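You operate a simulated robot arm through the tools that you are given. There is no shell and no other tool. Be economical: measure what you need, move in short steps, check, and stop when the job is done.

You are at the controls of a simulated robot arm. One attempt, no reset.

## Task
Put the small banded tray stack from the top of the store bench on the finished shelf of the steel rack and the medium banded tray stack on the lower shelf of the bucket bench. Put the silver cup bar on the back of the packing bench away on the lower shelf of the tray dispenser. Take the small hazel carton and leave it on top of the pallet sheet. Open the lower drawer of the low grey cabinet, take the teal order card and put it in the inside of the lower drawer of the low grey cabinet and shut the drawer again. The order is free. Set down upright: banded tray stack.
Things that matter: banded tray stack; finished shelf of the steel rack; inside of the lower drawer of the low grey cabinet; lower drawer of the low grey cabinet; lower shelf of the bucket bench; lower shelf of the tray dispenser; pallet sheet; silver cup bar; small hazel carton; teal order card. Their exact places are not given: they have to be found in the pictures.

The check looks at the end state, three seconds after you hand in, the way a careful person would. Anything else that was tipped, shoved, dropped, spilled or broken makes it a failure. Flat cloth is picked up by pressing the open fingertips on it (5 to 10 N) and closing them slowly along it; thin cloth reads only 2 to 8 mm in the jaws.

## Robot
A 7-joint arm with a two-finger parallel gripper on a trunk, on a base that drives. Base frame: it is fixed to the floor where the robot stands at the start and does not move with it; the origin is under the middle of the robot, x ahead of it, y to its left, z up; the surface under the hand at the start is at about z = 0.86. Units: m, degrees, N and s.
With the tool pointing down near the work surface it reaches from about 0.4 to 0.9 m from the robot's upright axis, wherever it stands. Its first joint turns from -115.0 to 115.0 degrees. Places, roughly: banded tray stack [0.5, 0, 1]; finished shelf of the steel rack [0.6, -0.9, 1.4]; inside of the lower drawer of the low grey cabinet [-4.3, 3.8, 0.6]; lower drawer of the low grey cabinet [-4.1, 3.8, 0.6]; lower shelf of the bucket bench [0.4, -4.3, 0.3]; lower shelf of the tray dispenser [-1.7, -3.3, 0.4]; pallet sheet (26x17x3 cm) [-0.7, 6.3, 0.4]; silver cup bar [-2.75, 6.5, 0.75]; small hazel carton [-3.5, 6.5, 1]; teal order card [-3.25, 6, 0.75]. Payload 3.91 kg.
The TCP is the grasp point between the finger pads, 0.03 m short of the fingertips. In the tool frame z runs along the fingers and y along their closing line. The gripper opens to 0.11 m. The fingers are 0.02 m wide and 0.01 m thick; the gripper's body (0.048 by 0.112 m) begins 0.055 m behind the TCP.
Orientation is that of the tool frame in the base frame, as [roll, pitch, yaw] about the fixed x, y, z axes, in that order (R = Rz(yaw) Ry(pitch) Rx(roll)). With the fingers straight down and closing along the base's y, the tool's x points along the base's -x, its y along +y and its z along -z.

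## Interface
- The arm moves only by the tool move_arm. Its argument "moves" is a list of rows, each a list of 3 entries, a list of its own where there are three numbers: the shift along the tool's x, y, z in m, then the turn, a rotation vector about the tool's x, y, z in degrees, then the gripper command, from -1 (fully open) to 1 (shut), values between in proportion. In form: [[[dx, dy, dz], [ax, ay, az], claw], ...]. A call has 1 to 10 rows; each row shifts and turns the commanded pose from where the row before left it, along the tool's axes as they then stand. Each row takes 0.2 s and may step no farther than 0.05 m and 8.6 degrees from the row before; otherwise, or with a gripper value out of range, the whole call is refused. Where a pose cannot be reached the arm comes as near as it can. A force on the tool above 40 N (or 10 N above the force at the start of the call, whichever is more), or a blocked arm, ends the call early, and 0.2 s more pass. Each finger travels about 0.153 m/s and halts on what it meets, pressing with about 35 N; the grip force reading is that of the motor and also rises with nothing between the fingers. The clock runs only during rows and for 0.2 s after the last one: add rows that do not move to give the fingers time. The reply holds the time, the measured pose of the TCP, the force on the tool along the base axes, the opening and the grip force, in the units named above and with some noise, with the torque about the TCP (base axes, N m) and any sound that the robot's microphone picked up.
- Cameras (640 x 400 px; columns grow to the right, rows downward): "scene" is now at [0.2243, 0.1616, 1.5615]; the picture's right is [-0.46, -0.89, 0.00], its down [-0.41, 0.22, -0.88] and it looks along [0.78, -0.41, -0.47] (base axes); focal length 214 px, centre (320, 200). "wrist" rides on the gripper at [0.072, 0.017, -0.103] in the tool frame; the picture's right is [-0.23, 0.97, 0.00], its down [-0.76, -0.18, -0.62] and it looks along [-0.61, -0.14, 0.78] (tool axes); focal length 222 px, centre (320, 200).
- camera(camera): a new picture of that camera. No time passes.
- raise_lower(by): slides the trunk up (or, below 0, down) by that many m; the arm and the scene camera ride with it, the base frame stays. It gives what a move gives, with no picture.
- base_move(legs): drives the robot by 1 to 6 legs, each [ahead, left, turn to the left] in m, m and degrees, along the robot's own axes; the way and the turn of a leg run together, so that a leg with both is an arc; at most 1.5 m and 180 degrees a leg. The arm and the cameras ride along, it lands a little off, and it stops where it bumps. It gives what a move gives.
- aim_head(pan, tilt): turns the head with the scene camera to pan (to the left, within 80 degrees either way) and tilt (down, from -29 to 69), counted from straight ahead of the robot. It gives what a move gives.
- measure_at(camera, pixels): for up to 12 pixels [column, row] of the newest picture of that camera ("zoom" is the newest enlarged one), the place [x, y, z] in the base frame of the surface seen there, good to about 0.002 m. No time passes.
- zoom(camera, box): a new picture of the part [left, top, right, bottom] of that camera's present view, enlarged. No time passes.
- job_done(): hands the job in; it is judged then, once.

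Work in short steps. Measure before you move; look again where a grasp or a placing could have gone wrong, and mend it. You have 124 turns and 134 pictures in all, those below and enlarged ones among them. Open the gripper and draw the arm clear of the work before you hand the job in, unless the task says otherwise; then end with one line.

The tools are called as name(argument=value, ...) on one line, values as JSON. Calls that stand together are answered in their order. move_arm: Moves the arm, as the interface text tells. Its arguments: {"type":"object","properties":{"moves":{"type":"array"}},"required":["moves"]} The other tools are called the same way: raise_lower (by) slides the trunk up or down; base_move (legs) drives the base; aim_head (pan, tilt) turns the head that bears the scene camera; camera (camera) takes a picture; measure_at (camera, pixels) gives the place of the surface under pixels of a picture; zoom (camera, box) takes an enlarged picture of a part of a camera's view; job_done () hands the job in.

At the start:

```text
time_s: 0.0
tcp_pos: [0.6233, -0.2324, 1.6482]
tcp_rot: [-179.9, 0.1, 180.0]
force: [-0.6, -0.4, 0.2]
torque: [0.01, 0.03, -0.02]
width: 0.1098
grasp_force: 0.1
trunk travel left (down, up): [-0.887, 0.103]
robot x, y, heading: [0.0013, 0.0013, -0.0]
head pan, tilt: [-27.5, 27.8]
```

scene: 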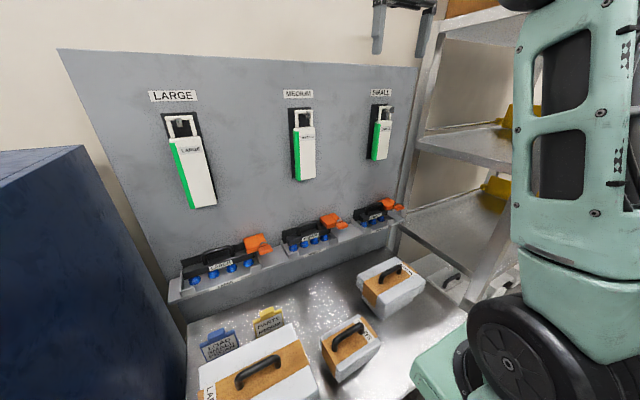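
wrist: 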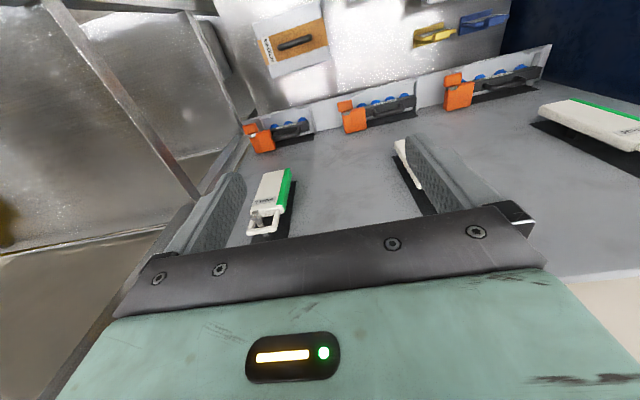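

The scene shows three banded tray stacks with handles: large (265,370), one at (350,345) and one at (392,285). I zoom in on them to read their labels.

zoom(camera="scene", box=[180, 220, 480, 400])

zoom(camera="scene", box=[360, 0, 640, 300])

```text
2.13 times, centred on (330, 310) of scene
```

zoom: 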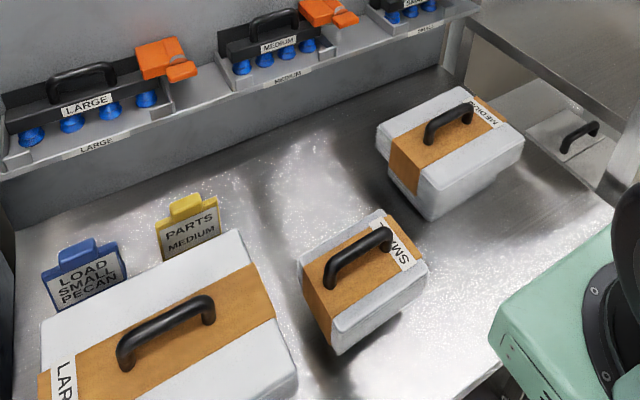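

```text
1.33 times, centred on (500, 150) of scene
```

zoom: 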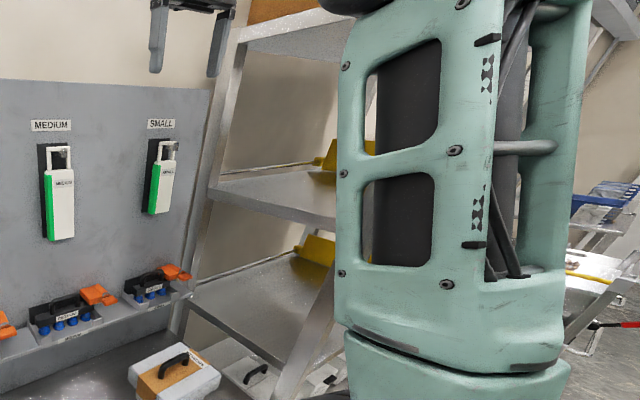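

Small stack is at about (350,345), medium at (392,285). I measure their handles and surroundings, and turn the head to the rack.

measure_at(camera="scene", pixels=[[335, 351], [348, 336], [360, 329], [382, 284], [390, 275], [399, 270], [420, 295], [340, 310], [367, 350], [415, 280], [338, 380], [260, 362]])

aim_head(pan=-70, tilt=20)

camera(camera="scene")

```text
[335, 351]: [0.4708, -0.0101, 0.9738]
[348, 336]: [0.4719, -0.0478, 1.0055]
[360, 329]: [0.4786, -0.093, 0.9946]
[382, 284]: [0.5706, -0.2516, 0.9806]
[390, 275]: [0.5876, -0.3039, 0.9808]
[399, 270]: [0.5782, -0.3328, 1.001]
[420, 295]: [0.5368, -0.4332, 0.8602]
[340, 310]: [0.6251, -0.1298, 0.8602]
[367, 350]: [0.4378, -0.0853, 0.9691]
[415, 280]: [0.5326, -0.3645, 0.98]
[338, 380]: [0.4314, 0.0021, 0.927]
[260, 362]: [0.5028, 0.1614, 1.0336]
```

```text
time_s: 1.1
tcp_pos: [0.6244, -0.2331, 1.6472]
tcp_rot: [-179.9, 0.3, -180.0]
force: [0.5, -0.5, 0.5]
torque: [0.02, 0.0, 0.05]
width: 0.11
grasp_force: 0.1
trunk travel left (down, up): [-0.887, 0.103]
robot x, y, heading: [0.0028, -0.0011, -0.0]
head pan, tilt: [-70.0, 20.0]
```

```text
129 pictures are left
```

scene: 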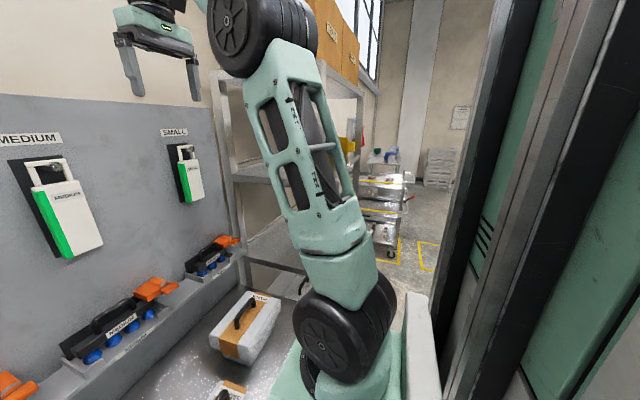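

The rack's shelves are visible at (250,175), (270,245); I measure them.

measure_at(camera="scene", pixels=[[232, 80], [250, 165], [262, 178], [270, 235], [340, 88], [345, 145], [276, 295], [285, 160], [225, 180], [362, 95], [400, 250], [300, 268]])

zoom(camera="scene", box=[210, 0, 410, 300])

```text
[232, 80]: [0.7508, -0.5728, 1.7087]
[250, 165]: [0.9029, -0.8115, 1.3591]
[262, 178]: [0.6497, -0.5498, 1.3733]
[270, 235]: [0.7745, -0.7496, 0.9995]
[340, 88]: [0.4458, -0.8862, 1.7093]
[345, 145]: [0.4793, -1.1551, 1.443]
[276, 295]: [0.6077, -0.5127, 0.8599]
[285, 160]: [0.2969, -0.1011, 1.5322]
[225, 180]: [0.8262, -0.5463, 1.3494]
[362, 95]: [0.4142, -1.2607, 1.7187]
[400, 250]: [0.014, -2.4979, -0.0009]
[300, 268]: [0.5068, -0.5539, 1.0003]
```

```text
1.33 times, centred on (310, 150) of scene
```

zoom: 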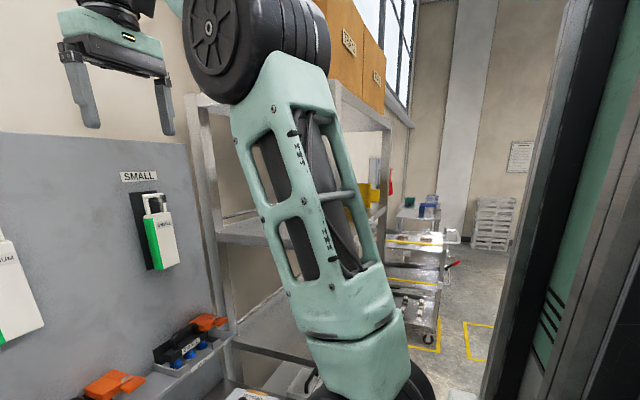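

Finished shelf surface is z≈1.36 with the next shelf at 1.71, so I will need a tilted grip there. I look straight down at the stacks to get handle geometry accurately.

aim_head(pan=-15, tilt=55)

zoom(camera="scene", box=[200, 80, 500, 270])

camera(camera="scene")

```text
time_s: 2.3
tcp_pos: [0.6241, -0.2321, 1.6479]
tcp_rot: [-179.9, 0.2, -180.0]
force: [-0.5, -0.1, -0.3]
torque: [0.0, -0.01, -0.04]
width: 0.1098
grasp_force: 0.0
trunk travel left (down, up): [-0.887, 0.103]
robot x, y, heading: [0.0002, -0.0005, -0.3]
head pan, tilt: [-15.0, 55.0]
```

```text
2.11 times, centred on (350, 175) of scene
```

zoom: 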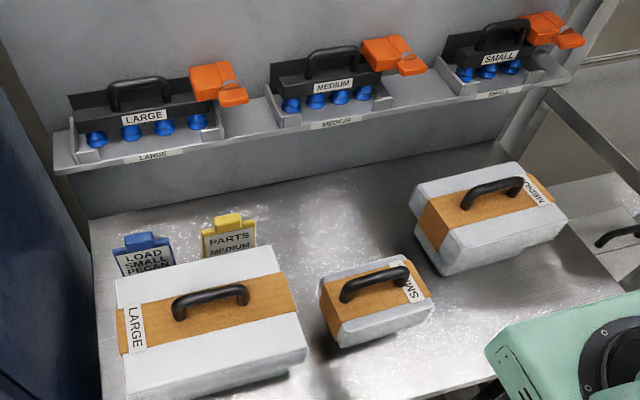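

```text
126 pictures are left
```

scene: 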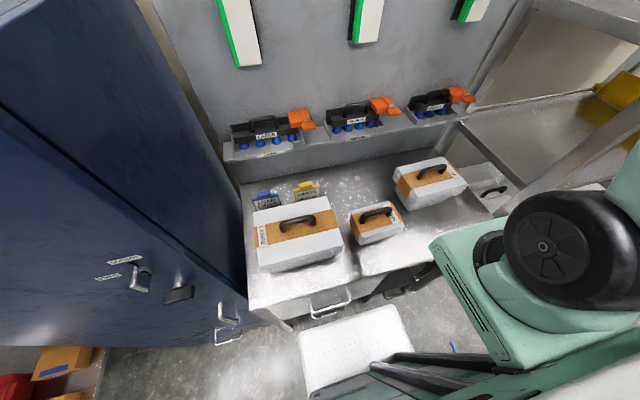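

I measure the handle bars and box top corners on the zoom (small: bar (347–405, 272–293); medium: bar (468–520,180–203)).

measure_at(camera="zoom", pixels=[[346, 291], [372, 275], [404, 272], [323, 276], [342, 322], [428, 293], [400, 260], [466, 202], [492, 183], [520, 186], [416, 190], [510, 166]])

measure_at(camera="zoom", pixels=[[450, 235], [560, 212], [380, 277], [389, 268], [500, 184], [476, 190], [340, 345], [455, 275], [430, 305], [380, 180], [400, 370], [355, 286]])

```text
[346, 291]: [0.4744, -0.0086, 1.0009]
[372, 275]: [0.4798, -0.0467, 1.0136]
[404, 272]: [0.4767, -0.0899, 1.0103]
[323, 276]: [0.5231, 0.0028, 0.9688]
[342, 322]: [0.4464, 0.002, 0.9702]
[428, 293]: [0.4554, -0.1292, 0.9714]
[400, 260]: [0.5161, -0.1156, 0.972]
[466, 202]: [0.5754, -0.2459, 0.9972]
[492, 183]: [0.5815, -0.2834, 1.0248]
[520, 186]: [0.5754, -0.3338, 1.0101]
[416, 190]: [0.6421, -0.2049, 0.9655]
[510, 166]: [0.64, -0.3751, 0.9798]
```

```text
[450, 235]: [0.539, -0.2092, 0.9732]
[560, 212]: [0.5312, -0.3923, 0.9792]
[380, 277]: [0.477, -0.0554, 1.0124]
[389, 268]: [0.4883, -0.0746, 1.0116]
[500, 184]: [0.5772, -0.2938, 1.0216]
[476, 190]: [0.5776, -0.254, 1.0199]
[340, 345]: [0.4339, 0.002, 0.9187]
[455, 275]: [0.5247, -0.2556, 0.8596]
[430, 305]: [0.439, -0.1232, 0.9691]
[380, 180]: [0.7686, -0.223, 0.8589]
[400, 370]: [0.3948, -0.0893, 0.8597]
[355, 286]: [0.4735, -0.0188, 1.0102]
```

The small stack's bar is centred near (0.48,-0.05,1.01) along y, box top 0.97. I move above it and start turning so that the fingers close along x.

move_arm(moves=[[[0.0288, 0.0364, 0.015], [0, 0, 0], -1], [[0.0288, 0.0364, 0.015], [0, 0, 0], -1], [[0.0288, 0.0364, 0.015], [0, 0, 0], -1], [[0.0288, 0.0364, 0.015], [0, 0, 0], -1], [[0.0288, 0.0364, 0.015], [0, 0, 0], -1], [[0, 0, 0.05], [0, 0, -8.5], -1], [[0, 0, 0.05], [0, 0, -8.5], -1], [[0, 0, 0.05], [0, 0, -8.5], -1], [[0, 0, 0.05], [0, 0, -8.5], -1], [[0, 0, 0.05], [0, 0, -8.5], -1]])

move_arm(moves=[[[0, 0, 0.04], [0, 0, -8.5], -1], [[0, 0, 0.04], [0, 0, -8.5], -1], [[0, 0, 0.04], [0, 0, -8.5], -1], [[0, 0, 0.03], [0, 0, -8.5], -0.3], [[0, 0, 0.03], [0, 0, -8.5], -0.3], [[0, 0, 0], [0, 0, -5], -0.3]])

camera(camera="wrist")

```text
time_s: 4.5
tcp_pos: [0.4824, -0.0519, 1.3215]
tcp_rot: [-179.6, 0.2, -137.4]
force: [0.0, 0.1, 0.7]
torque: [-0.02, -0.03, 0.0]
width: 0.1098
grasp_force: 0.1
trunk travel left (down, up): [-0.887, 0.103]
robot x, y, heading: [0.0002, 0.0008, 0.2]
head pan, tilt: [-15.0, 55.0]
```

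```text
time_s: 5.9
tcp_pos: [0.4921, -0.0492, 1.1422]
tcp_rot: [-179.9, 0.0, -89.9]
force: [-0.4, 0.0, -0.4]
torque: [0.0, 0.0, 0.0]
width: 0.0715
grasp_force: 0.0
out of reach, approached as far as the arm can: row 4, 5
trunk travel left (down, up): [-0.887, 0.103]
robot x, y, heading: [-0.0008, 0.0024, -0.0]
head pan, tilt: [-15.0, 55.0]
```

```text
125 pictures are left
```

wrist: 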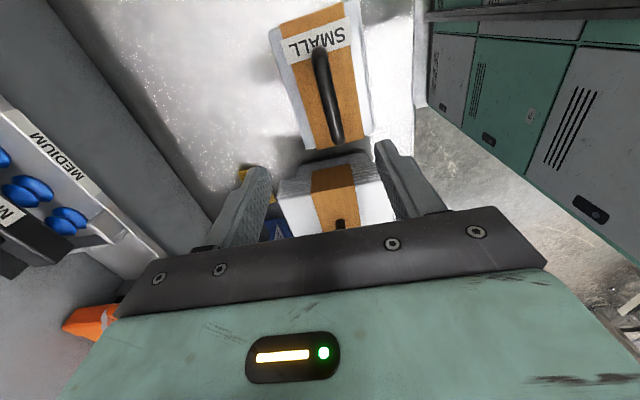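

Position is reach-limited at z 1.14, so I will lower the trunk instead. First I measure the bar in the wrist view ((318,55)-(337,135)).

measure_at(camera="wrist", pixels=[[319, 62], [324, 85], [329, 105], [334, 128], [290, 90], [360, 80], [300, 140], [352, 140]])

raise_lower(by=-0.08)

```text
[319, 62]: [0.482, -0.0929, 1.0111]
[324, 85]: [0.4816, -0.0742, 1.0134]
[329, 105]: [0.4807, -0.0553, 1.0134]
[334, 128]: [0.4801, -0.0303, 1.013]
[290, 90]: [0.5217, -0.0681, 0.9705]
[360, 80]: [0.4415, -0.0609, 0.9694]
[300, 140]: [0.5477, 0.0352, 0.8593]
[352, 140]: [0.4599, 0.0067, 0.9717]
```

```text
time_s: 7.1
tcp_pos: [0.4912, -0.0478, 1.063]
tcp_rot: [-179.9, 0.0, -90.1]
force: [0.8, 1.0, 0.9]
torque: [-0.01, -0.01, -0.02]
width: 0.0717
grasp_force: 0.1
trunk travel left (down, up): [-0.807, 0.183]
robot x, y, heading: [0.0022, -0.0022, 0.1]
head pan, tilt: [-15.0, 55.0]
```

Bar top at x=0.481, z 1.013; box centre y≈-0.06. I shift 10 mm toward −x and 8 mm toward −y, then lower with the trunk.

move_arm(moves=[[[0.008, 0.01, 0], [0, 0, 0], -0.3], [[0, 0, 0], [0, 0, 0], -0.3]])

raise_lower(by=-0.053)

```text
time_s: 7.7
tcp_pos: [0.4923, -0.0545, 1.0652]
tcp_rot: [-180.0, -0.1, -90.0]
force: [-0.4, 0.1, 0.6]
torque: [-0.01, -0.04, -0.06]
width: 0.0713
grasp_force: 0.1
out of reach, approached as far as the arm can: row 1
trunk travel left (down, up): [-0.807, 0.183]
robot x, y, heading: [0.0006, -0.0017, 0.0]
head pan, tilt: [-15.0, 55.0]
```

```text
time_s: 8.6
tcp_pos: [0.4925, -0.0553, 1.011]
tcp_rot: [-179.9, -0.1, -90.0]
force: [-1.0, -0.5, 0.0]
torque: [-0.03, 0.0, 0.01]
width: 0.0714
grasp_force: 0.0
trunk travel left (down, up): [-0.754, 0.236]
robot x, y, heading: [0.0036, 0.0001, 0.0]
head pan, tilt: [-15.0, 55.0]
```

The arm is near its inner limit; the base backs 11 mm so the bar is centred between the fingers.

base_move(legs=[[-0.012, 0, 0]])

move_arm(moves=[[[0, 0, 0], [0, 0, 0], 0.3], [[0, 0, 0], [0, 0, 0], 0.8], [[0, 0, 0], [0, 0, 0], 1], [[0, 0, 0], [0, 0, 0], 1], [[0, 0, 0], [0, 0, 0], 1]])

raise_lower(by=0.08)

camera(camera="wrist")

```text
time_s: 9.4
tcp_pos: [0.4792, -0.0544, 1.0113]
tcp_rot: [-179.9, -0.1, -90.0]
force: [-1.0, -0.7, 1.2]
torque: [-0.01, -0.03, 0.02]
width: 0.0716
grasp_force: 0.1
trunk travel left (down, up): [-0.754, 0.236]
robot x, y, heading: [-0.0142, 0.0016, 0.3]
head pan, tilt: [-15.0, 55.0]
```

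```text
time_s: 10.6
tcp_pos: [0.4808, -0.0543, 1.0101]
tcp_rot: [-179.9, -0.1, -90.0]
force: [-1.6, 0.2, -0.6]
torque: [0.06, 0.04, 0.04]
width: 0.0154
grasp_force: 35.3
trunk travel left (down, up): [-0.754, 0.236]
robot x, y, heading: [-0.0121, -0.0032, -0.2]
head pan, tilt: [-15.0, 55.0]
```

```text
time_s: 11.8
tcp_pos: [0.4805, -0.0544, 1.0908]
tcp_rot: [180.0, -0.1, -90.0]
force: [0.3, 1.1, -3.2]
torque: [0.03, 0.02, 0.01]
width: 0.0157
grasp_force: 35.0
trunk travel left (down, up): [-0.834, 0.156]
robot x, y, heading: [-0.0131, -0.001, -0.2]
head pan, tilt: [-15.0, 55.0]
```

```text
124 pictures are left
```

wrist: 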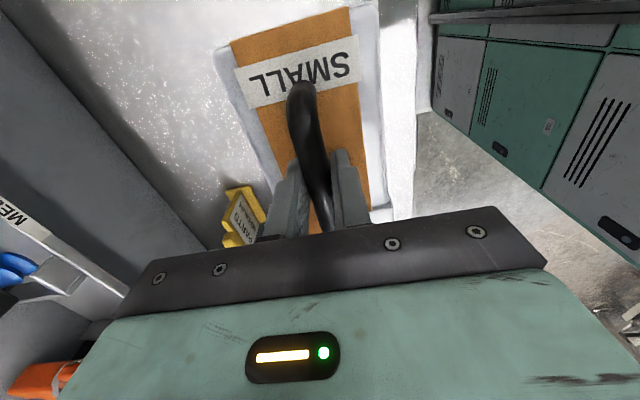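

Held (3 N, width 15.6 mm); TCP sits 0.150 above the stack's bottom. I move it to (0.62,-0.085) and turn it 90° so the bar points along x.

move_arm(moves=[[[0.008, -0.046, 0], [0, 0, 0], 1], [[0.008, -0.046, 0], [0, 0, 0], 1], [[0.008, -0.046, 0], [0, 0, 0], 1], [[0, 0, 0], [0, 0, 8.5], 1], [[0, 0, 0], [0, 0, 8.5], 1], [[0, 0, 0], [0, 0, 8.5], 1], [[0, 0, 0], [0, 0, 8.5], 1], [[0, 0, 0], [0, 0, 8.5], 1], [[0, 0, 0], [0, 0, 8.5], 1], [[0, 0, 0], [0, 0, 8.5], 1]])

move_arm(moves=[[[0, 0, 0.02], [0, 0, 8.5], 1], [[0, 0, 0.02], [0, 0, 8.5], 1], [[0, 0, 0.02], [0, 0, 8.5], 1], [[0, 0, 0.01], [0, 0, 5], 1], [[0, 0, 0], [0, 0, 0], 1]])

camera(camera="scene")

```text
time_s: 14.0
tcp_pos: [0.6175, -0.0779, 1.092]
tcp_rot: [-179.8, 0.0, -149.8]
force: [0.2, 0.1, -3.6]
torque: [0.02, -0.01, 0.01]
width: 0.0155
grasp_force: 34.8
trunk travel left (down, up): [-0.834, 0.156]
robot x, y, heading: [-0.0157, -0.0013, 0.2]
head pan, tilt: [-15.0, 55.0]
```

```text
time_s: 15.2
tcp_pos: [0.6175, -0.078, 1.021]
tcp_rot: [-179.9, 0.1, 179.9]
force: [0.0, -0.2, -2.8]
torque: [0.0, -0.01, -0.03]
width: 0.0154
grasp_force: 34.8
trunk travel left (down, up): [-0.834, 0.156]
robot x, y, heading: [-0.0124, -0.0022, 0.4]
head pan, tilt: [-15.0, 55.0]
```

```text
123 pictures are left
```

scene: 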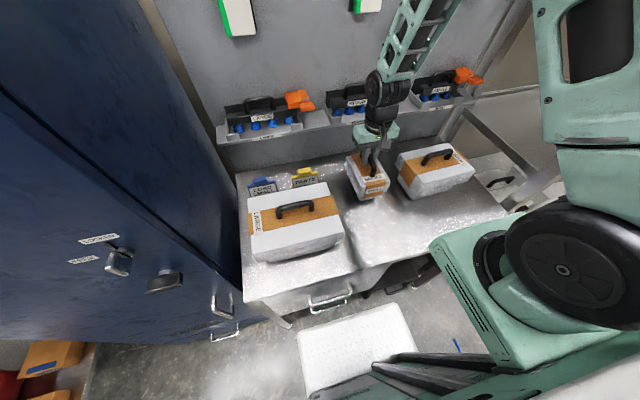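

Lower the last 11 mm, release, rise, and tilt the tool 60° toward +x above the stack.

move_arm(moves=[[[0, 0, 0.01], [0, 0, 0], 1], [[0, 0, 0], [0, 0, 0], 0.3], [[0, 0, 0], [0, 0, 0], 0.1], [[0, 0, -0.04], [0, 0, 0], 0.1], [[0, 0, -0.05], [0, 0, 0], 0.1], [[0, 0, -0.04], [0, 0, 0], 0.1], [[0, 0, -0.03], [0, -8.57, 0], 0.1], [[0, 0, 0], [0, -8.57, 0], 0.1], [[0, 0, 0], [0, -8.57, 0], 0.1], [[0, 0, 0], [0, -8.57, 0], 0.1]])

move_arm(moves=[[[0, 0, 0], [0, -8.57, 0], 0.1], [[0, 0, 0], [0, -8.57, 0], 0.1], [[0, 0, 0], [0, -8.57, 0], 0.1]])

camera(camera="wrist")

```text
time_s: 17.4
tcp_pos: [0.6178, -0.0772, 1.1718]
tcp_rot: [-179.9, 34.5, -179.9]
force: [-0.2, -0.5, -0.5]
torque: [-0.03, -0.02, 0.02]
width: 0.0495
grasp_force: 0.0
trunk travel left (down, up): [-0.834, 0.156]
robot x, y, heading: [-0.0116, 0.0011, -0.0]
head pan, tilt: [-15.0, 55.0]
```

```text
time_s: 18.2
tcp_pos: [0.6619, -0.0714, 1.1786]
tcp_rot: [-179.6, 60.2, -179.8]
force: [0.1, -0.2, 0.5]
torque: [0.03, -0.02, 0.02]
width: 0.0495
grasp_force: 0.0
out of reach, approached as far as the arm can: row 2, 3
trunk travel left (down, up): [-0.834, 0.156]
robot x, y, heading: [-0.0123, -0.0017, -0.2]
head pan, tilt: [-15.0, 55.0]
```

```text
122 pictures are left
```

wrist: 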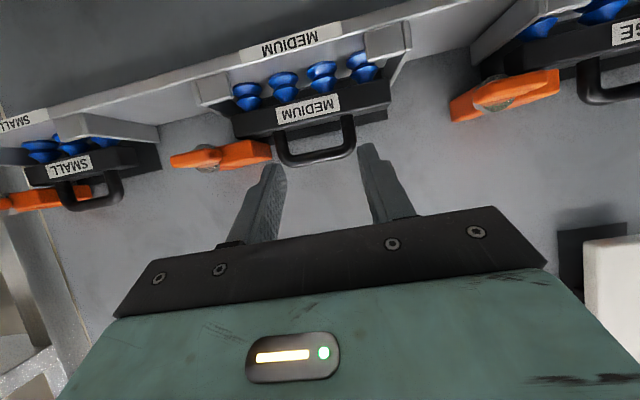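

At this tilt the inner reach is ~0.68 m, so the base must back ~0.17 m. I check the space beside/behind first.

aim_head(pan=-80, tilt=35)

camera(camera="scene")

aim_head(pan=80, tilt=35)

camera(camera="scene")

```text
time_s: 19.5
tcp_pos: [0.6618, -0.0712, 1.1767]
tcp_rot: [-179.9, 59.9, -179.8]
force: [-0.2, -0.6, 0.4]
torque: [0.01, 0.01, -0.01]
width: 0.0497
grasp_force: 0.1
trunk travel left (down, up): [-0.834, 0.156]
robot x, y, heading: [-0.0126, -0.0001, -0.1]
head pan, tilt: [-80.0, 35.0]
```

```text
121 pictures are left
```

scene: 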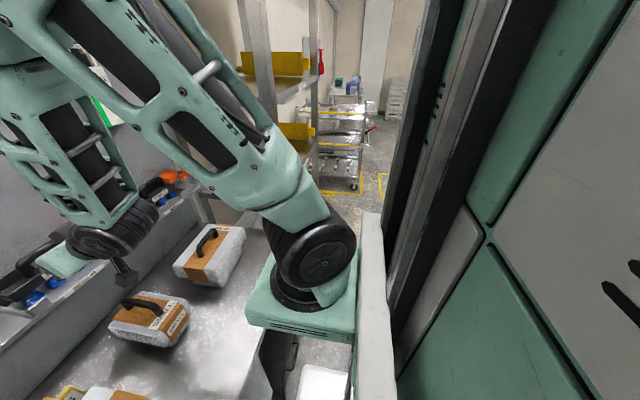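

```text
time_s: 22.0
tcp_pos: [0.6631, -0.0702, 1.1768]
tcp_rot: [-179.8, 60.0, -179.8]
force: [0.3, 0.0, -0.6]
torque: [0.0, 0.01, 0.0]
width: 0.0493
grasp_force: 0.1
trunk travel left (down, up): [-0.834, 0.156]
robot x, y, heading: [-0.0097, -0.0028, 0.0]
head pan, tilt: [80.0, 35.0]
```

```text
120 pictures are left
```

scene: 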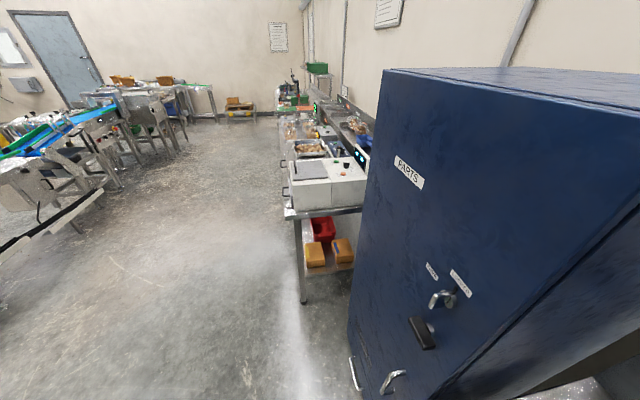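

I need distances to the mint lockers at the right-rear; re-aim and measure.

aim_head(pan=-80, tilt=20)

camera(camera="scene")

measure_at(camera="scene", pixels=[[420, 150], [470, 150], [500, 150], [540, 150], [600, 150], [600, 300], [630, 380], [400, 200], [380, 150], [450, 260], [320, 90], [560, 40]])

```text
time_s: 24.4
tcp_pos: [0.6618, -0.0704, 1.1781]
tcp_rot: [-179.8, 60.0, -179.8]
force: [0.7, -0.5, 0.2]
torque: [0.02, -0.01, -0.01]
width: 0.0496
grasp_force: 0.1
trunk travel left (down, up): [-0.834, 0.156]
robot x, y, heading: [-0.0135, 0.0037, -0.0]
head pan, tilt: [-80.0, 20.0]
```

```text
119 pictures are left
```

scene: 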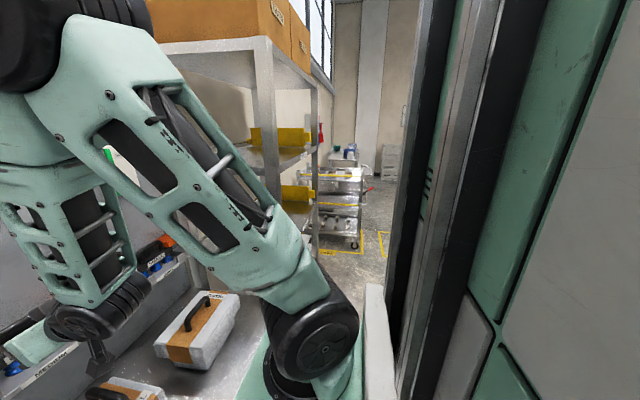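

```text
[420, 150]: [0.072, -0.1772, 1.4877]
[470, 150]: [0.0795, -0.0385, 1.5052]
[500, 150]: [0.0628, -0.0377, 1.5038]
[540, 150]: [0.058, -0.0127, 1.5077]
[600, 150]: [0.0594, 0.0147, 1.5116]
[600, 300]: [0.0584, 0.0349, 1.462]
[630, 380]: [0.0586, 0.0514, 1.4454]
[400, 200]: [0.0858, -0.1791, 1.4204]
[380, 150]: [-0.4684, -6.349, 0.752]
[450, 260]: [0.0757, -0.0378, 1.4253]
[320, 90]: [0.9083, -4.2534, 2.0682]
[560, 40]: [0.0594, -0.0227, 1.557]
```

Those are the robot's own mast, so behind is free. I back 0.18 m and aim the head at the stacks.

base_move(legs=[[-0.18, 0, 0]])

aim_head(pan=-10, tilt=45)

move_arm(moves=[[[0.0368, 0, 0.0212], [0, 0, 0], 0.1], [[0.0368, 0, 0.0212], [0, 0, 0], 0.1], [[0, 0, 0], [0, 0, 0], 0.1]])

zoom(camera="scene", box=[240, 120, 460, 260])

```text
time_s: 25.9
tcp_pos: [0.4826, -0.0681, 1.1776]
tcp_rot: [-179.9, 59.9, -179.6]
force: [-0.5, -0.7, 0.0]
torque: [0.0, -0.01, -0.01]
width: 0.0496
grasp_force: 0.0
trunk travel left (down, up): [-0.834, 0.156]
robot x, y, heading: [-0.1921, 0.0052, 0.3]
head pan, tilt: [-80.0, 20.0]
```

```text
time_s: 27.4
tcp_pos: [0.4841, -0.067, 1.1776]
tcp_rot: [-179.8, 60.0, -179.5]
force: [-0.1, 0.0, 0.6]
torque: [-0.03, 0.02, 0.03]
width: 0.0496
grasp_force: 0.1
trunk travel left (down, up): [-0.834, 0.156]
robot x, y, heading: [-0.1912, -0.0003, 0.4]
head pan, tilt: [-10.0, 45.0]
```

```text
time_s: 28.2
tcp_pos: [0.484, -0.0675, 1.0935]
tcp_rot: [-179.8, 60.1, -179.5]
force: [0.5, 0.5, -0.5]
torque: [0.0, -0.01, 0.02]
width: 0.0494
grasp_force: 0.1
trunk travel left (down, up): [-0.834, 0.156]
robot x, y, heading: [-0.1935, -0.0024, 0.3]
head pan, tilt: [-10.0, 45.0]
```

```text
2.86 times, centred on (350, 190) of scene
```

zoom: 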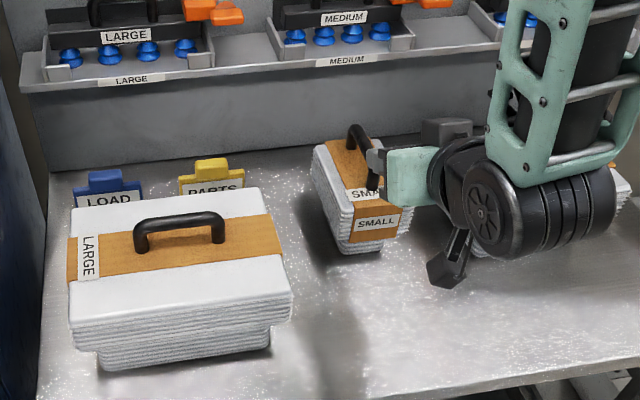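

The stack stands with its bar toward the robot at zoom (355–378,130–185). I measure the bar for lateral alignment.

measure_at(camera="zoom", pixels=[[355, 130], [362, 142], [370, 160], [373, 180], [330, 170], [320, 150], [440, 280]])

```text
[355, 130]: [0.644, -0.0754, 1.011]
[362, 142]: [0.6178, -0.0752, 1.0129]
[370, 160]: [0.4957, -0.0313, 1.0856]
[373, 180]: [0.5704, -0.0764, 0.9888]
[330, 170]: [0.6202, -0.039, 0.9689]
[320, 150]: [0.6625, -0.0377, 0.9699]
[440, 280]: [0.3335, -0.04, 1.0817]
```

Bar is at y≈-0.077, z 1.012, x 0.57–0.65. I slide the open fingers along the tool to its centre and grip.

move_arm(moves=[[[0.006, -0.0095, 0.03], [0, 0, 0], 0.1], [[0, 0, 0.04], [0, 0, 0], 0.1], [[0, 0, 0.04], [0, 0, 0], 0.1], [[0, 0, 0.041], [0, 0, 0], 0.1], [[0, 0, 0], [0, 0, 0], 0.1], [[0, 0, 0], [0, 0, 0], 0.6], [[0, 0, 0], [0, 0, 0], 1], [[0, 0, 0], [0, 0, 0], 1], [[0, 0, 0], [0, 0, 0], 1]])

zoom(camera="scene", box=[240, 120, 460, 260])

```text
time_s: 30.2
tcp_pos: [0.6118, -0.0789, 1.0111]
tcp_rot: [-179.9, 59.9, -179.6]
force: [0.3, -0.1, -0.3]
torque: [-0.01, -0.13, -0.03]
width: 0.0157
grasp_force: 35.0
trunk travel left (down, up): [-0.834, 0.156]
robot x, y, heading: [-0.1891, 0.0019, -0.0]
head pan, tilt: [-10.0, 45.0]
```

```text
2.86 times, centred on (350, 190) of scene
```

zoom: 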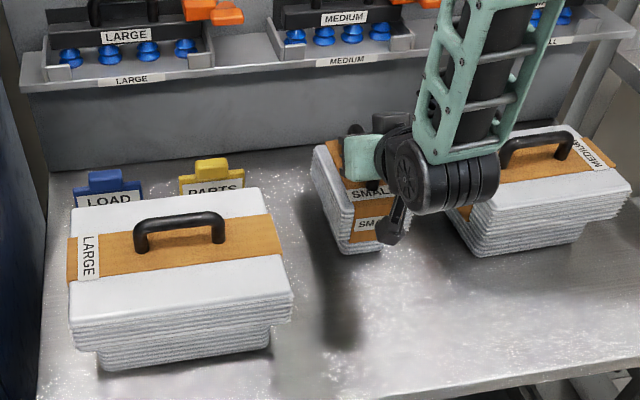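

Gripped at the bar centre. Lift with the trunk, back away, then raise the arm.

raise_lower(by=0.15)

base_move(legs=[[-0.4, 0, 0], [0, -0.75, 0]])

move_arm(moves=[[[-0.0433, 0, -0.025], [0, 0, 0], 1], [[-0.0433, 0, -0.025], [0, 0, 0], 1], [[-0.0433, 0, -0.025], [0, 0, 0], 1], [[-0.0433, 0, -0.025], [0, 0, 0], 1], [[-0.0433, 0, -0.025], [0, 0, 0], 1], [[-0.0433, 0, -0.025], [0, 0, 0], 1], [[-0.0433, 0, -0.025], [0, 0, 0], 1], [[-0.0433, 0, -0.025], [0, 0, 0], 1]])

camera(camera="scene")

```text
time_s: 31.9
tcp_pos: [0.6118, -0.0804, 1.1613]
tcp_rot: [-179.8, 59.9, -179.6]
force: [0.8, -0.3, -2.4]
torque: [-0.01, 0.0, 0.02]
width: 0.0156
grasp_force: 35.2
trunk travel left (down, up): [-0.984, 0.006]
robot x, y, heading: [-0.1932, -0.0014, 0.2]
head pan, tilt: [-10.0, 45.0]
```

```text
time_s: 38.0
tcp_pos: [0.2187, -0.8344, 1.1615]
tcp_rot: [-179.8, 59.9, -179.7]
force: [0.9, -1.1, -2.8]
torque: [-0.01, -0.01, -0.03]
width: 0.0153
grasp_force: 34.7
trunk travel left (down, up): [-0.984, 0.006]
robot x, y, heading: [-0.587, -0.7557, 0.1]
head pan, tilt: [-10.0, 45.0]
```

```text
time_s: 39.9
tcp_pos: [0.2206, -0.8317, 1.564]
tcp_rot: [-179.8, 59.8, -179.7]
force: [0.0, -0.8, -2.8]
torque: [0.01, -0.02, 0.05]
width: 0.0155
grasp_force: 35.2
trunk travel left (down, up): [-0.984, 0.006]
robot x, y, heading: [-0.584, -0.7474, 0.3]
head pan, tilt: [-10.0, 45.0]
```

```text
116 pictures are left
```

scene: 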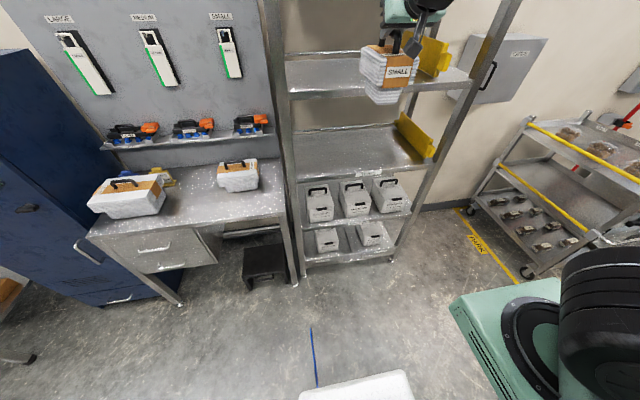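

The stack is in front of the rack's shelf. I tilt the head up to see the shelf and its labels.

aim_head(pan=-10, tilt=15)

zoom(camera="scene", box=[240, 0, 560, 300])

camera(camera="scene")

```text
time_s: 40.8
tcp_pos: [0.2186, -0.8318, 1.5625]
tcp_rot: [-179.8, 59.9, -179.7]
force: [-0.5, 0.2, -2.4]
torque: [0.01, 0.02, 0.0]
width: 0.0153
grasp_force: 34.7
trunk travel left (down, up): [-0.984, 0.006]
robot x, y, heading: [-0.5825, -0.7508, 0.3]
head pan, tilt: [-10.0, 15.0]
```

```text
1.33 times, centred on (400, 150) of scene
```

zoom: 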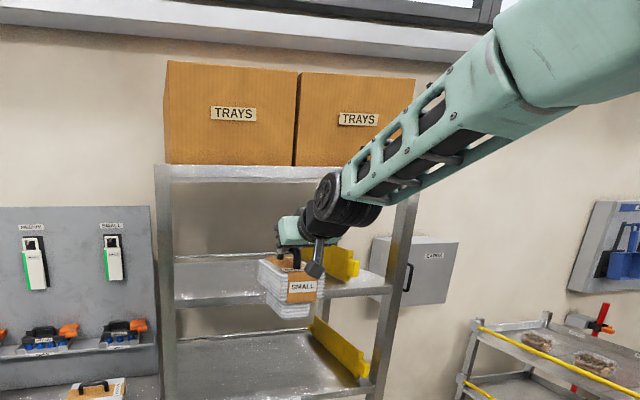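

```text
114 pictures are left
```

scene: 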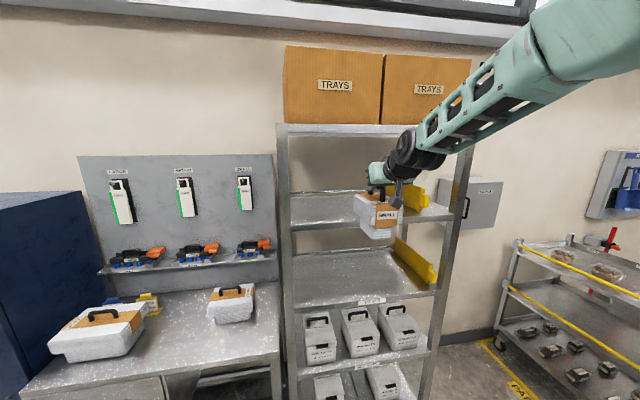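

I zoom on the shelf's label strips and measure the shelf edges and dividers.

zoom(camera="scene", box=[280, 180, 460, 320])

measure_at(camera="scene", pixels=[[300, 227], [320, 222], [320, 210], [310, 132], [300, 205], [440, 218], [415, 195], [422, 205], [330, 195], [345, 222], [287, 150], [300, 197]])

```text
2.86 times, centred on (370, 250) of scene
```

zoom: 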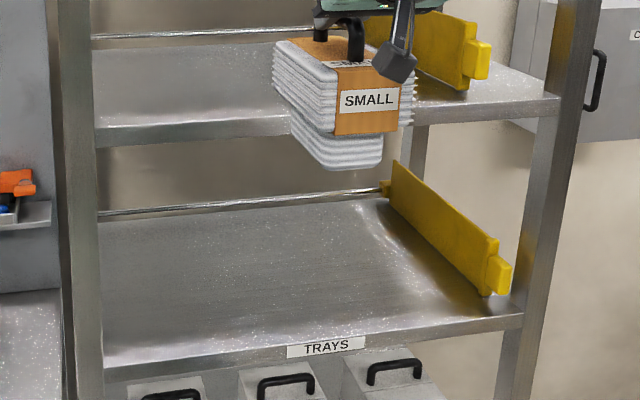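

```text
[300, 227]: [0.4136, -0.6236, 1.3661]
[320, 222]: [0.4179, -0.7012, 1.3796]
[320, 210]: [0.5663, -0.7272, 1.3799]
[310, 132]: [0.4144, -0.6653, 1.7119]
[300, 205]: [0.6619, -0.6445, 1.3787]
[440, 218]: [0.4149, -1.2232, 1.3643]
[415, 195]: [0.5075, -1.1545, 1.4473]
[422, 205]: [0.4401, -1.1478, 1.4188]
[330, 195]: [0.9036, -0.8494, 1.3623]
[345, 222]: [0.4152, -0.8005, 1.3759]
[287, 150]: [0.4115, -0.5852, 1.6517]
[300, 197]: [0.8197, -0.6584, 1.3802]
```

Shelf surface is z=1.380 (x 0.415–0.90, y −0.6…−1.15); stack bottom is now at ~1.411. I drive forward 0.30 m and check.

base_move(legs=[[0.3, 0, 0]])

camera(camera="scene")

```text
time_s: 42.9
tcp_pos: [0.5198, -0.8319, 1.5622]
tcp_rot: [-179.8, 60.0, -179.7]
force: [-0.4, -0.1, -3.2]
torque: [-0.03, -0.01, 0.01]
width: 0.0156
grasp_force: 35.0
trunk travel left (down, up): [-0.984, 0.006]
robot x, y, heading: [-0.2852, -0.7543, 0.2]
head pan, tilt: [-10.0, 15.0]
```

```text
112 pictures are left
```

scene: 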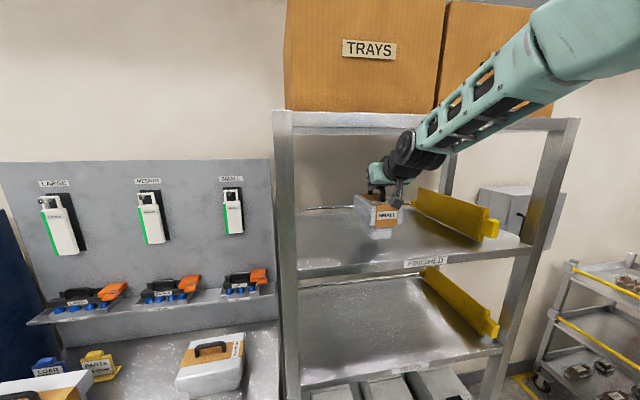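

Label FINISHED confirmed and the stack is over the shelf. I lower with the trunk ~30 mm, then release and slide back.

raise_lower(by=-0.029)

move_arm(moves=[[[0, 0, 0], [0, 0, 0], 0.4], [[0, 0, 0], [0, 0, 0], 0.1], [[0, 0, 0], [0, 0, 0], 0.1]])

zoom(camera="scene", box=[300, 120, 500, 280])

```text
time_s: 43.6
tcp_pos: [0.519, -0.8311, 1.5333]
tcp_rot: [-179.7, 59.9, -179.7]
force: [-0.1, 0.9, -2.7]
torque: [0.01, -0.03, -0.03]
width: 0.0155
grasp_force: 35.3
trunk travel left (down, up): [-0.955, 0.035]
robot x, y, heading: [-0.2826, -0.7499, 0.3]
head pan, tilt: [-10.0, 15.0]
```

```text
time_s: 44.4
tcp_pos: [0.5192, -0.8312, 1.5341]
tcp_rot: [-179.8, 59.9, -179.7]
force: [-0.5, -0.4, -0.3]
torque: [0.0, 0.0, 0.0]
width: 0.0497
grasp_force: 0.1
trunk travel left (down, up): [-0.955, 0.035]
robot x, y, heading: [-0.2836, -0.7518, -0.0]
head pan, tilt: [-10.0, 15.0]
```

```text
2.50 times, centred on (400, 200) of scene
```

zoom: 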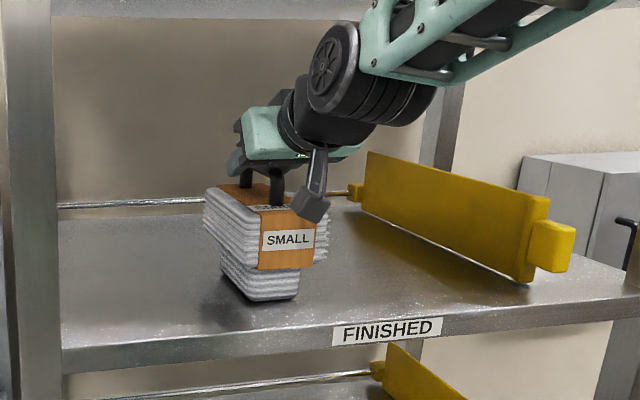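

Released and standing upright. I back the base straight out (fingers straddle the bar), then shift left toward the medium stack.

base_move(legs=[[-0.32, 0, 0]])

move_arm(moves=[[[0, 0, 0], [0, 8.57, 0], 0.1], [[0, 0, 0], [0, 8.57, 0], 0.1], [[0, 0, 0], [0, 8.57, 0], 0.1], [[0, 0, 0], [0, 8.57, 0], 0.1], [[0, 0, 0], [0, 8.57, 0], 0.1], [[0, 0, 0], [0, 8.57, 0], 0.1], [[0, 0, 0], [0, 8.57, 0], 0.1], [[0, 0, 0], [0, 0, -8.5], -0.3], [[0, 0, 0], [0, 0, -8.5], -0.3], [[0, 0, 0], [0, 0, -8.5], -0.3]])

move_arm(moves=[[[0, 0, 0.03], [0, 0, -8.5], -0.3], [[0, 0, 0.03], [0, 0, -8.5], -0.3], [[0, 0, 0.03], [0, 0, -8.5], -0.3], [[0, 0, 0.03], [0, 0, -8.5], -0.3], [[0, 0, 0.03], [0, 0, -8.5], -0.3], [[0, 0, 0.03], [0, 0, -8.5], -0.3], [[0, 0, 0.03], [0, 0, -8.5], -0.3], [[0, 0, 0.03], [0, 0, -5], -0.3]])

base_move(legs=[[0, 0.53, 0], [0.45, 0, 0]])

camera(camera="wrist")

```text
time_s: 46.5
tcp_pos: [0.1993, -0.8369, 1.5338]
tcp_rot: [-179.9, 60.0, 179.9]
force: [-0.9, -0.3, 0.6]
torque: [-0.01, 0.01, 0.0]
width: 0.0497
grasp_force: 0.0
trunk travel left (down, up): [-0.955, 0.035]
robot x, y, heading: [-0.6061, -0.7531, -0.3]
head pan, tilt: [-10.0, 15.0]
```

```text
time_s: 48.7
tcp_pos: [0.2002, -0.8374, 1.5345]
tcp_rot: [-179.8, 0.0, -154.7]
force: [0.5, -1.2, 0.6]
torque: [-0.01, -0.01, 0.01]
width: 0.0714
grasp_force: 0.1
trunk travel left (down, up): [-0.955, 0.035]
robot x, y, heading: [-0.6051, -0.7486, -0.3]
head pan, tilt: [-10.0, 15.0]
```

```text
time_s: 50.5
tcp_pos: [0.1991, -0.8382, 1.2946]
tcp_rot: [-180.0, -0.1, -90.3]
force: [-0.2, -0.7, 0.2]
torque: [0.01, -0.03, 0.0]
width: 0.0715
grasp_force: 0.1
trunk travel left (down, up): [-0.955, 0.035]
robot x, y, heading: [-0.6021, -0.7513, -0.3]
head pan, tilt: [-10.0, 15.0]
```

```text
time_s: 55.9
tcp_pos: [0.6561, -0.3192, 1.2938]
tcp_rot: [-179.9, 0.0, -90.7]
force: [-0.5, 0.9, 0.1]
torque: [-0.01, 0.02, -0.04]
width: 0.0713
grasp_force: 0.1
trunk travel left (down, up): [-0.955, 0.035]
robot x, y, heading: [-0.1477, -0.2277, -0.6]
head pan, tilt: [-10.0, 15.0]
```

```text
110 pictures are left
```

wrist: 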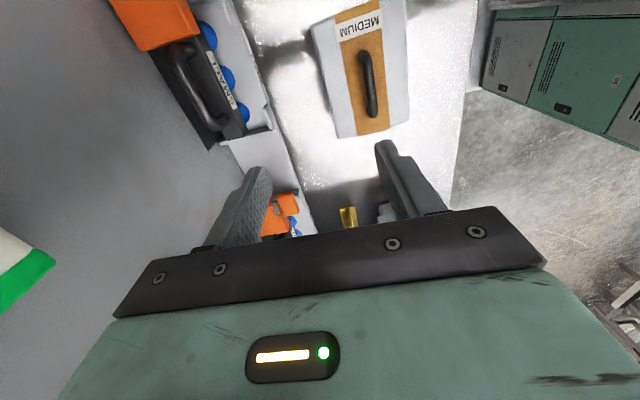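

Medium's bar is seen at (363,58)–(372,112). I measure it.

measure_at(camera="wrist", pixels=[[363, 58], [367, 75], [369, 95], [372, 112], [340, 70], [340, 125], [400, 110], [325, 40], [395, 15]])

```text
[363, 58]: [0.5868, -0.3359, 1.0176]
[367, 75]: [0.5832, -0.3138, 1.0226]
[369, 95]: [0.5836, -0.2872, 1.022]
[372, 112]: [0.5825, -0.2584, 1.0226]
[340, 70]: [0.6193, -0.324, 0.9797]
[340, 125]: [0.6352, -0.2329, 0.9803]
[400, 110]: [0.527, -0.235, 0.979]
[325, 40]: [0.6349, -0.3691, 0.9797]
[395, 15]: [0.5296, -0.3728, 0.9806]
```

Bar centre (0.584,-0.297), top 1.022, yawed ~3°. I descend to it and grip.

move_arm(moves=[[[-0.004, 0.012, 0.0455], [0, 0, -3.5], -0.3], [[-0.004, 0.012, 0.0455], [0, 0, 0], -0.3], [[-0.004, 0.012, 0.0455], [0, 0, 0], -0.3], [[-0.004, 0.012, 0.0455], [0, 0, 0], -0.3], [[-0.004, 0.012, 0.0455], [0, 0, 0], -0.3], [[-0.004, 0.012, 0.0455], [0, 0, 0], -0.3], [[0, 0, 0], [0, 0, 0], -0.3]])

```text
time_s: 57.5
tcp_pos: [0.5832, -0.2957, 1.0207]
tcp_rot: [-179.9, -0.1, -87.1]
force: [-0.4, -0.3, 0.2]
torque: [-0.03, 0.01, -0.01]
width: 0.0713
grasp_force: 0.1
trunk travel left (down, up): [-0.955, 0.035]
robot x, y, heading: [-0.1451, -0.227, -0.5]
head pan, tilt: [-10.0, 15.0]
```

Grip, lift 8 cm, and turn the medium stack so the bar points along x.

move_arm(moves=[[[0, 0, 0], [0, 0, 0], 0.6], [[0, 0, 0], [0, 0, 0], 1], [[0, 0, 0], [0, 0, 0], 1], [[0, 0, 0], [0, 0, 0], 1], [[0, 0, -0.02], [0, 0, 0], 1], [[0, 0, -0.03], [0, 0, 0], 1], [[0, 0, -0.03], [0, 0, 8.5], 1], [[0, -0.02, 0], [0, 0, 8.5], 1], [[0, -0.02, 0], [0, 0, 8.5], 1], [[0, 0, 0], [0, 0, 8.5], 1]])

move_arm(moves=[[[0, 0, 0], [0, 0, 8.5], 1], [[0, 0, 0], [0, 0, 8.5], 1], [[0, 0, 0], [0, 0, 8.5], 1], [[0, 0, 0], [0, 0, 8.5], 1], [[0, 0, 0], [0, 0, 8.5], 1], [[0, 0, 0], [0, 0, 8.5], 1], [[0, 0, 0.03], [0, 0, 8], 1], [[0, 0, 0.03], [0, 0, 0], 1], [[0, 0, 0.01], [0, 0, 0], 1], [[0, 0, 0], [0, 0, 0], 1]])

```text
time_s: 59.7
tcp_pos: [0.6208, -0.304, 1.1006]
tcp_rot: [-179.9, -0.1, -121.3]
force: [0.4, -0.2, -4.3]
torque: [0.04, 0.0, 0.0]
width: 0.0154
grasp_force: 34.6
trunk travel left (down, up): [-0.955, 0.035]
robot x, y, heading: [-0.1458, -0.2303, -0.6]
head pan, tilt: [-10.0, 15.0]
```

```text
time_s: 61.9
tcp_pos: [0.622, -0.3057, 1.031]
tcp_rot: [-180.0, 0.1, 179.7]
force: [0.0, 0.7, -5.4]
torque: [-0.02, -0.03, -0.01]
width: 0.0157
grasp_force: 35.1
trunk travel left (down, up): [-0.955, 0.035]
robot x, y, heading: [-0.1466, -0.2254, -0.7]
head pan, tilt: [-10.0, 15.0]
```

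Set it down (11 mm), open, and pivot the tool 60° in place around the bar, then regrip.

move_arm(moves=[[[0, 0, 0.0105], [0, 0, 0], 1], [[0, 0, 0], [0, 0, 0], 0.3], [[0, 0, 0], [0, 0, 0], 0.1], [[0, 0, -0.006], [0, -8.57, 0], 0.1], [[0, 0, 0], [0, -8.57, 0], 0.1], [[0, 0, 0], [0, -8.57, 0], 0.1], [[0, 0, 0], [0, -8.57, 0], 0.1], [[0, 0, 0], [0, -8.57, 0], 0.1], [[0, 0, 0], [0, -8.57, 0], 0.1], [[0, 0, 0], [0, -8.57, 0], 0.1]])

aim_head(pan=-10, tilt=45)

zoom(camera="scene", box=[240, 100, 460, 240])

```text
time_s: 64.1
tcp_pos: [0.6215, -0.304, 1.027]
tcp_rot: [-179.7, 60.1, -179.8]
force: [-1.0, -0.3, 0.3]
torque: [-0.03, 0.0, 0.0]
width: 0.0494
grasp_force: 0.0
trunk travel left (down, up): [-0.955, 0.035]
robot x, y, heading: [-0.1455, -0.2274, -0.6]
head pan, tilt: [-10.0, 15.0]
```

```text
time_s: 65.1
tcp_pos: [0.6219, -0.3034, 1.0251]
tcp_rot: [-179.8, 60.0, -179.8]
force: [-0.5, -1.4, -0.4]
torque: [0.0, 0.02, 0.0]
width: 0.0494
grasp_force: 0.1
trunk travel left (down, up): [-0.955, 0.035]
robot x, y, heading: [-0.1462, -0.228, -0.5]
head pan, tilt: [-10.0, 45.0]
```

```text
2.86 times, centred on (350, 170) of scene
```

zoom: 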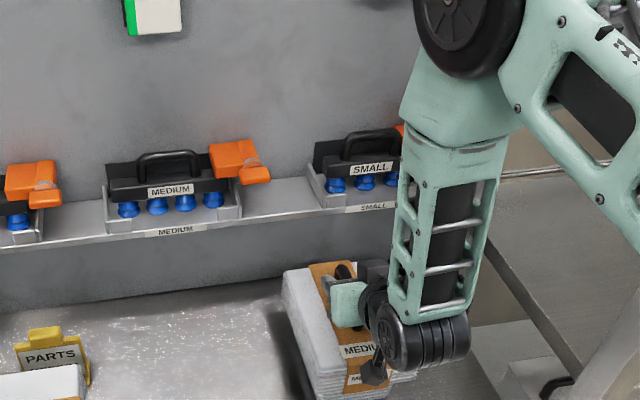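

Straddling the bar well. Lower 7 mm, grip, lift.

move_arm(moves=[[[0.006, 0, 0.0035], [0, 0, 0], 0.1], [[0, 0, 0], [0, 0, 0], 0.6], [[0, 0, 0], [0, 0, 0], 1], [[0, 0, 0], [0, 0, 0], 1], [[0, 0, 0], [0, 0, 0], 1], [[-0.0433, 0, -0.025], [0, 0, 0], 1], [[-0.0433, 0, -0.025], [0, 0, 0], 1], [[-0.0433, 0, -0.025], [0, 0, 0], 1]])

base_move(legs=[[-0.6, 0, 0], [0, 0, -90]])

aim_head(pan=20, tilt=15)

camera(camera="scene")

```text
time_s: 66.9
tcp_pos: [0.6205, -0.306, 1.1684]
tcp_rot: [-179.6, 59.8, -179.9]
force: [0.1, -0.5, -5.4]
torque: [-0.01, -0.04, -0.01]
width: 0.0157
grasp_force: 35.1
trunk travel left (down, up): [-0.955, 0.035]
robot x, y, heading: [-0.152, -0.2298, -0.6]
head pan, tilt: [-10.0, 45.0]
```

```text
time_s: 74.1
tcp_pos: [-0.8404, -0.9827, 1.169]
tcp_rot: [-179.8, 60.1, 88.6]
force: [-0.2, 0.7, -4.7]
torque: [-0.04, 0.04, 0.01]
width: 0.0158
grasp_force: 35.0
trunk travel left (down, up): [-0.955, 0.035]
robot x, y, heading: [-0.7455, -0.2176, -92.0]
head pan, tilt: [-10.0, 45.0]
```

```text
time_s: 75.0
tcp_pos: [-0.8401, -0.9826, 1.1694]
tcp_rot: [-179.8, 59.9, 88.6]
force: [0.5, -0.5, -4.9]
torque: [-0.04, -0.01, -0.03]
width: 0.0157
grasp_force: 34.9
trunk travel left (down, up): [-0.955, 0.035]
robot x, y, heading: [-0.7461, -0.2201, -92.2]
head pan, tilt: [20.0, 15.0]
```

```text
108 pictures are left
```

scene: 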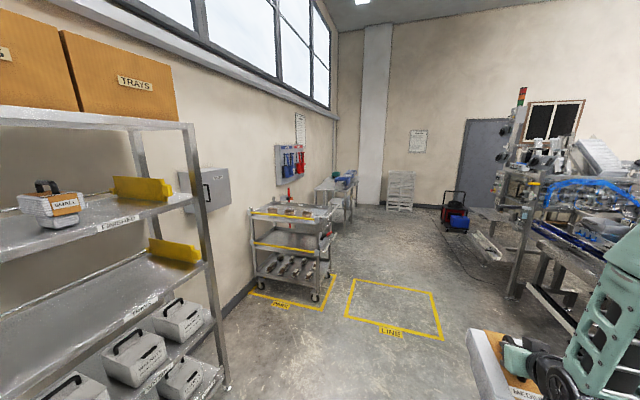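

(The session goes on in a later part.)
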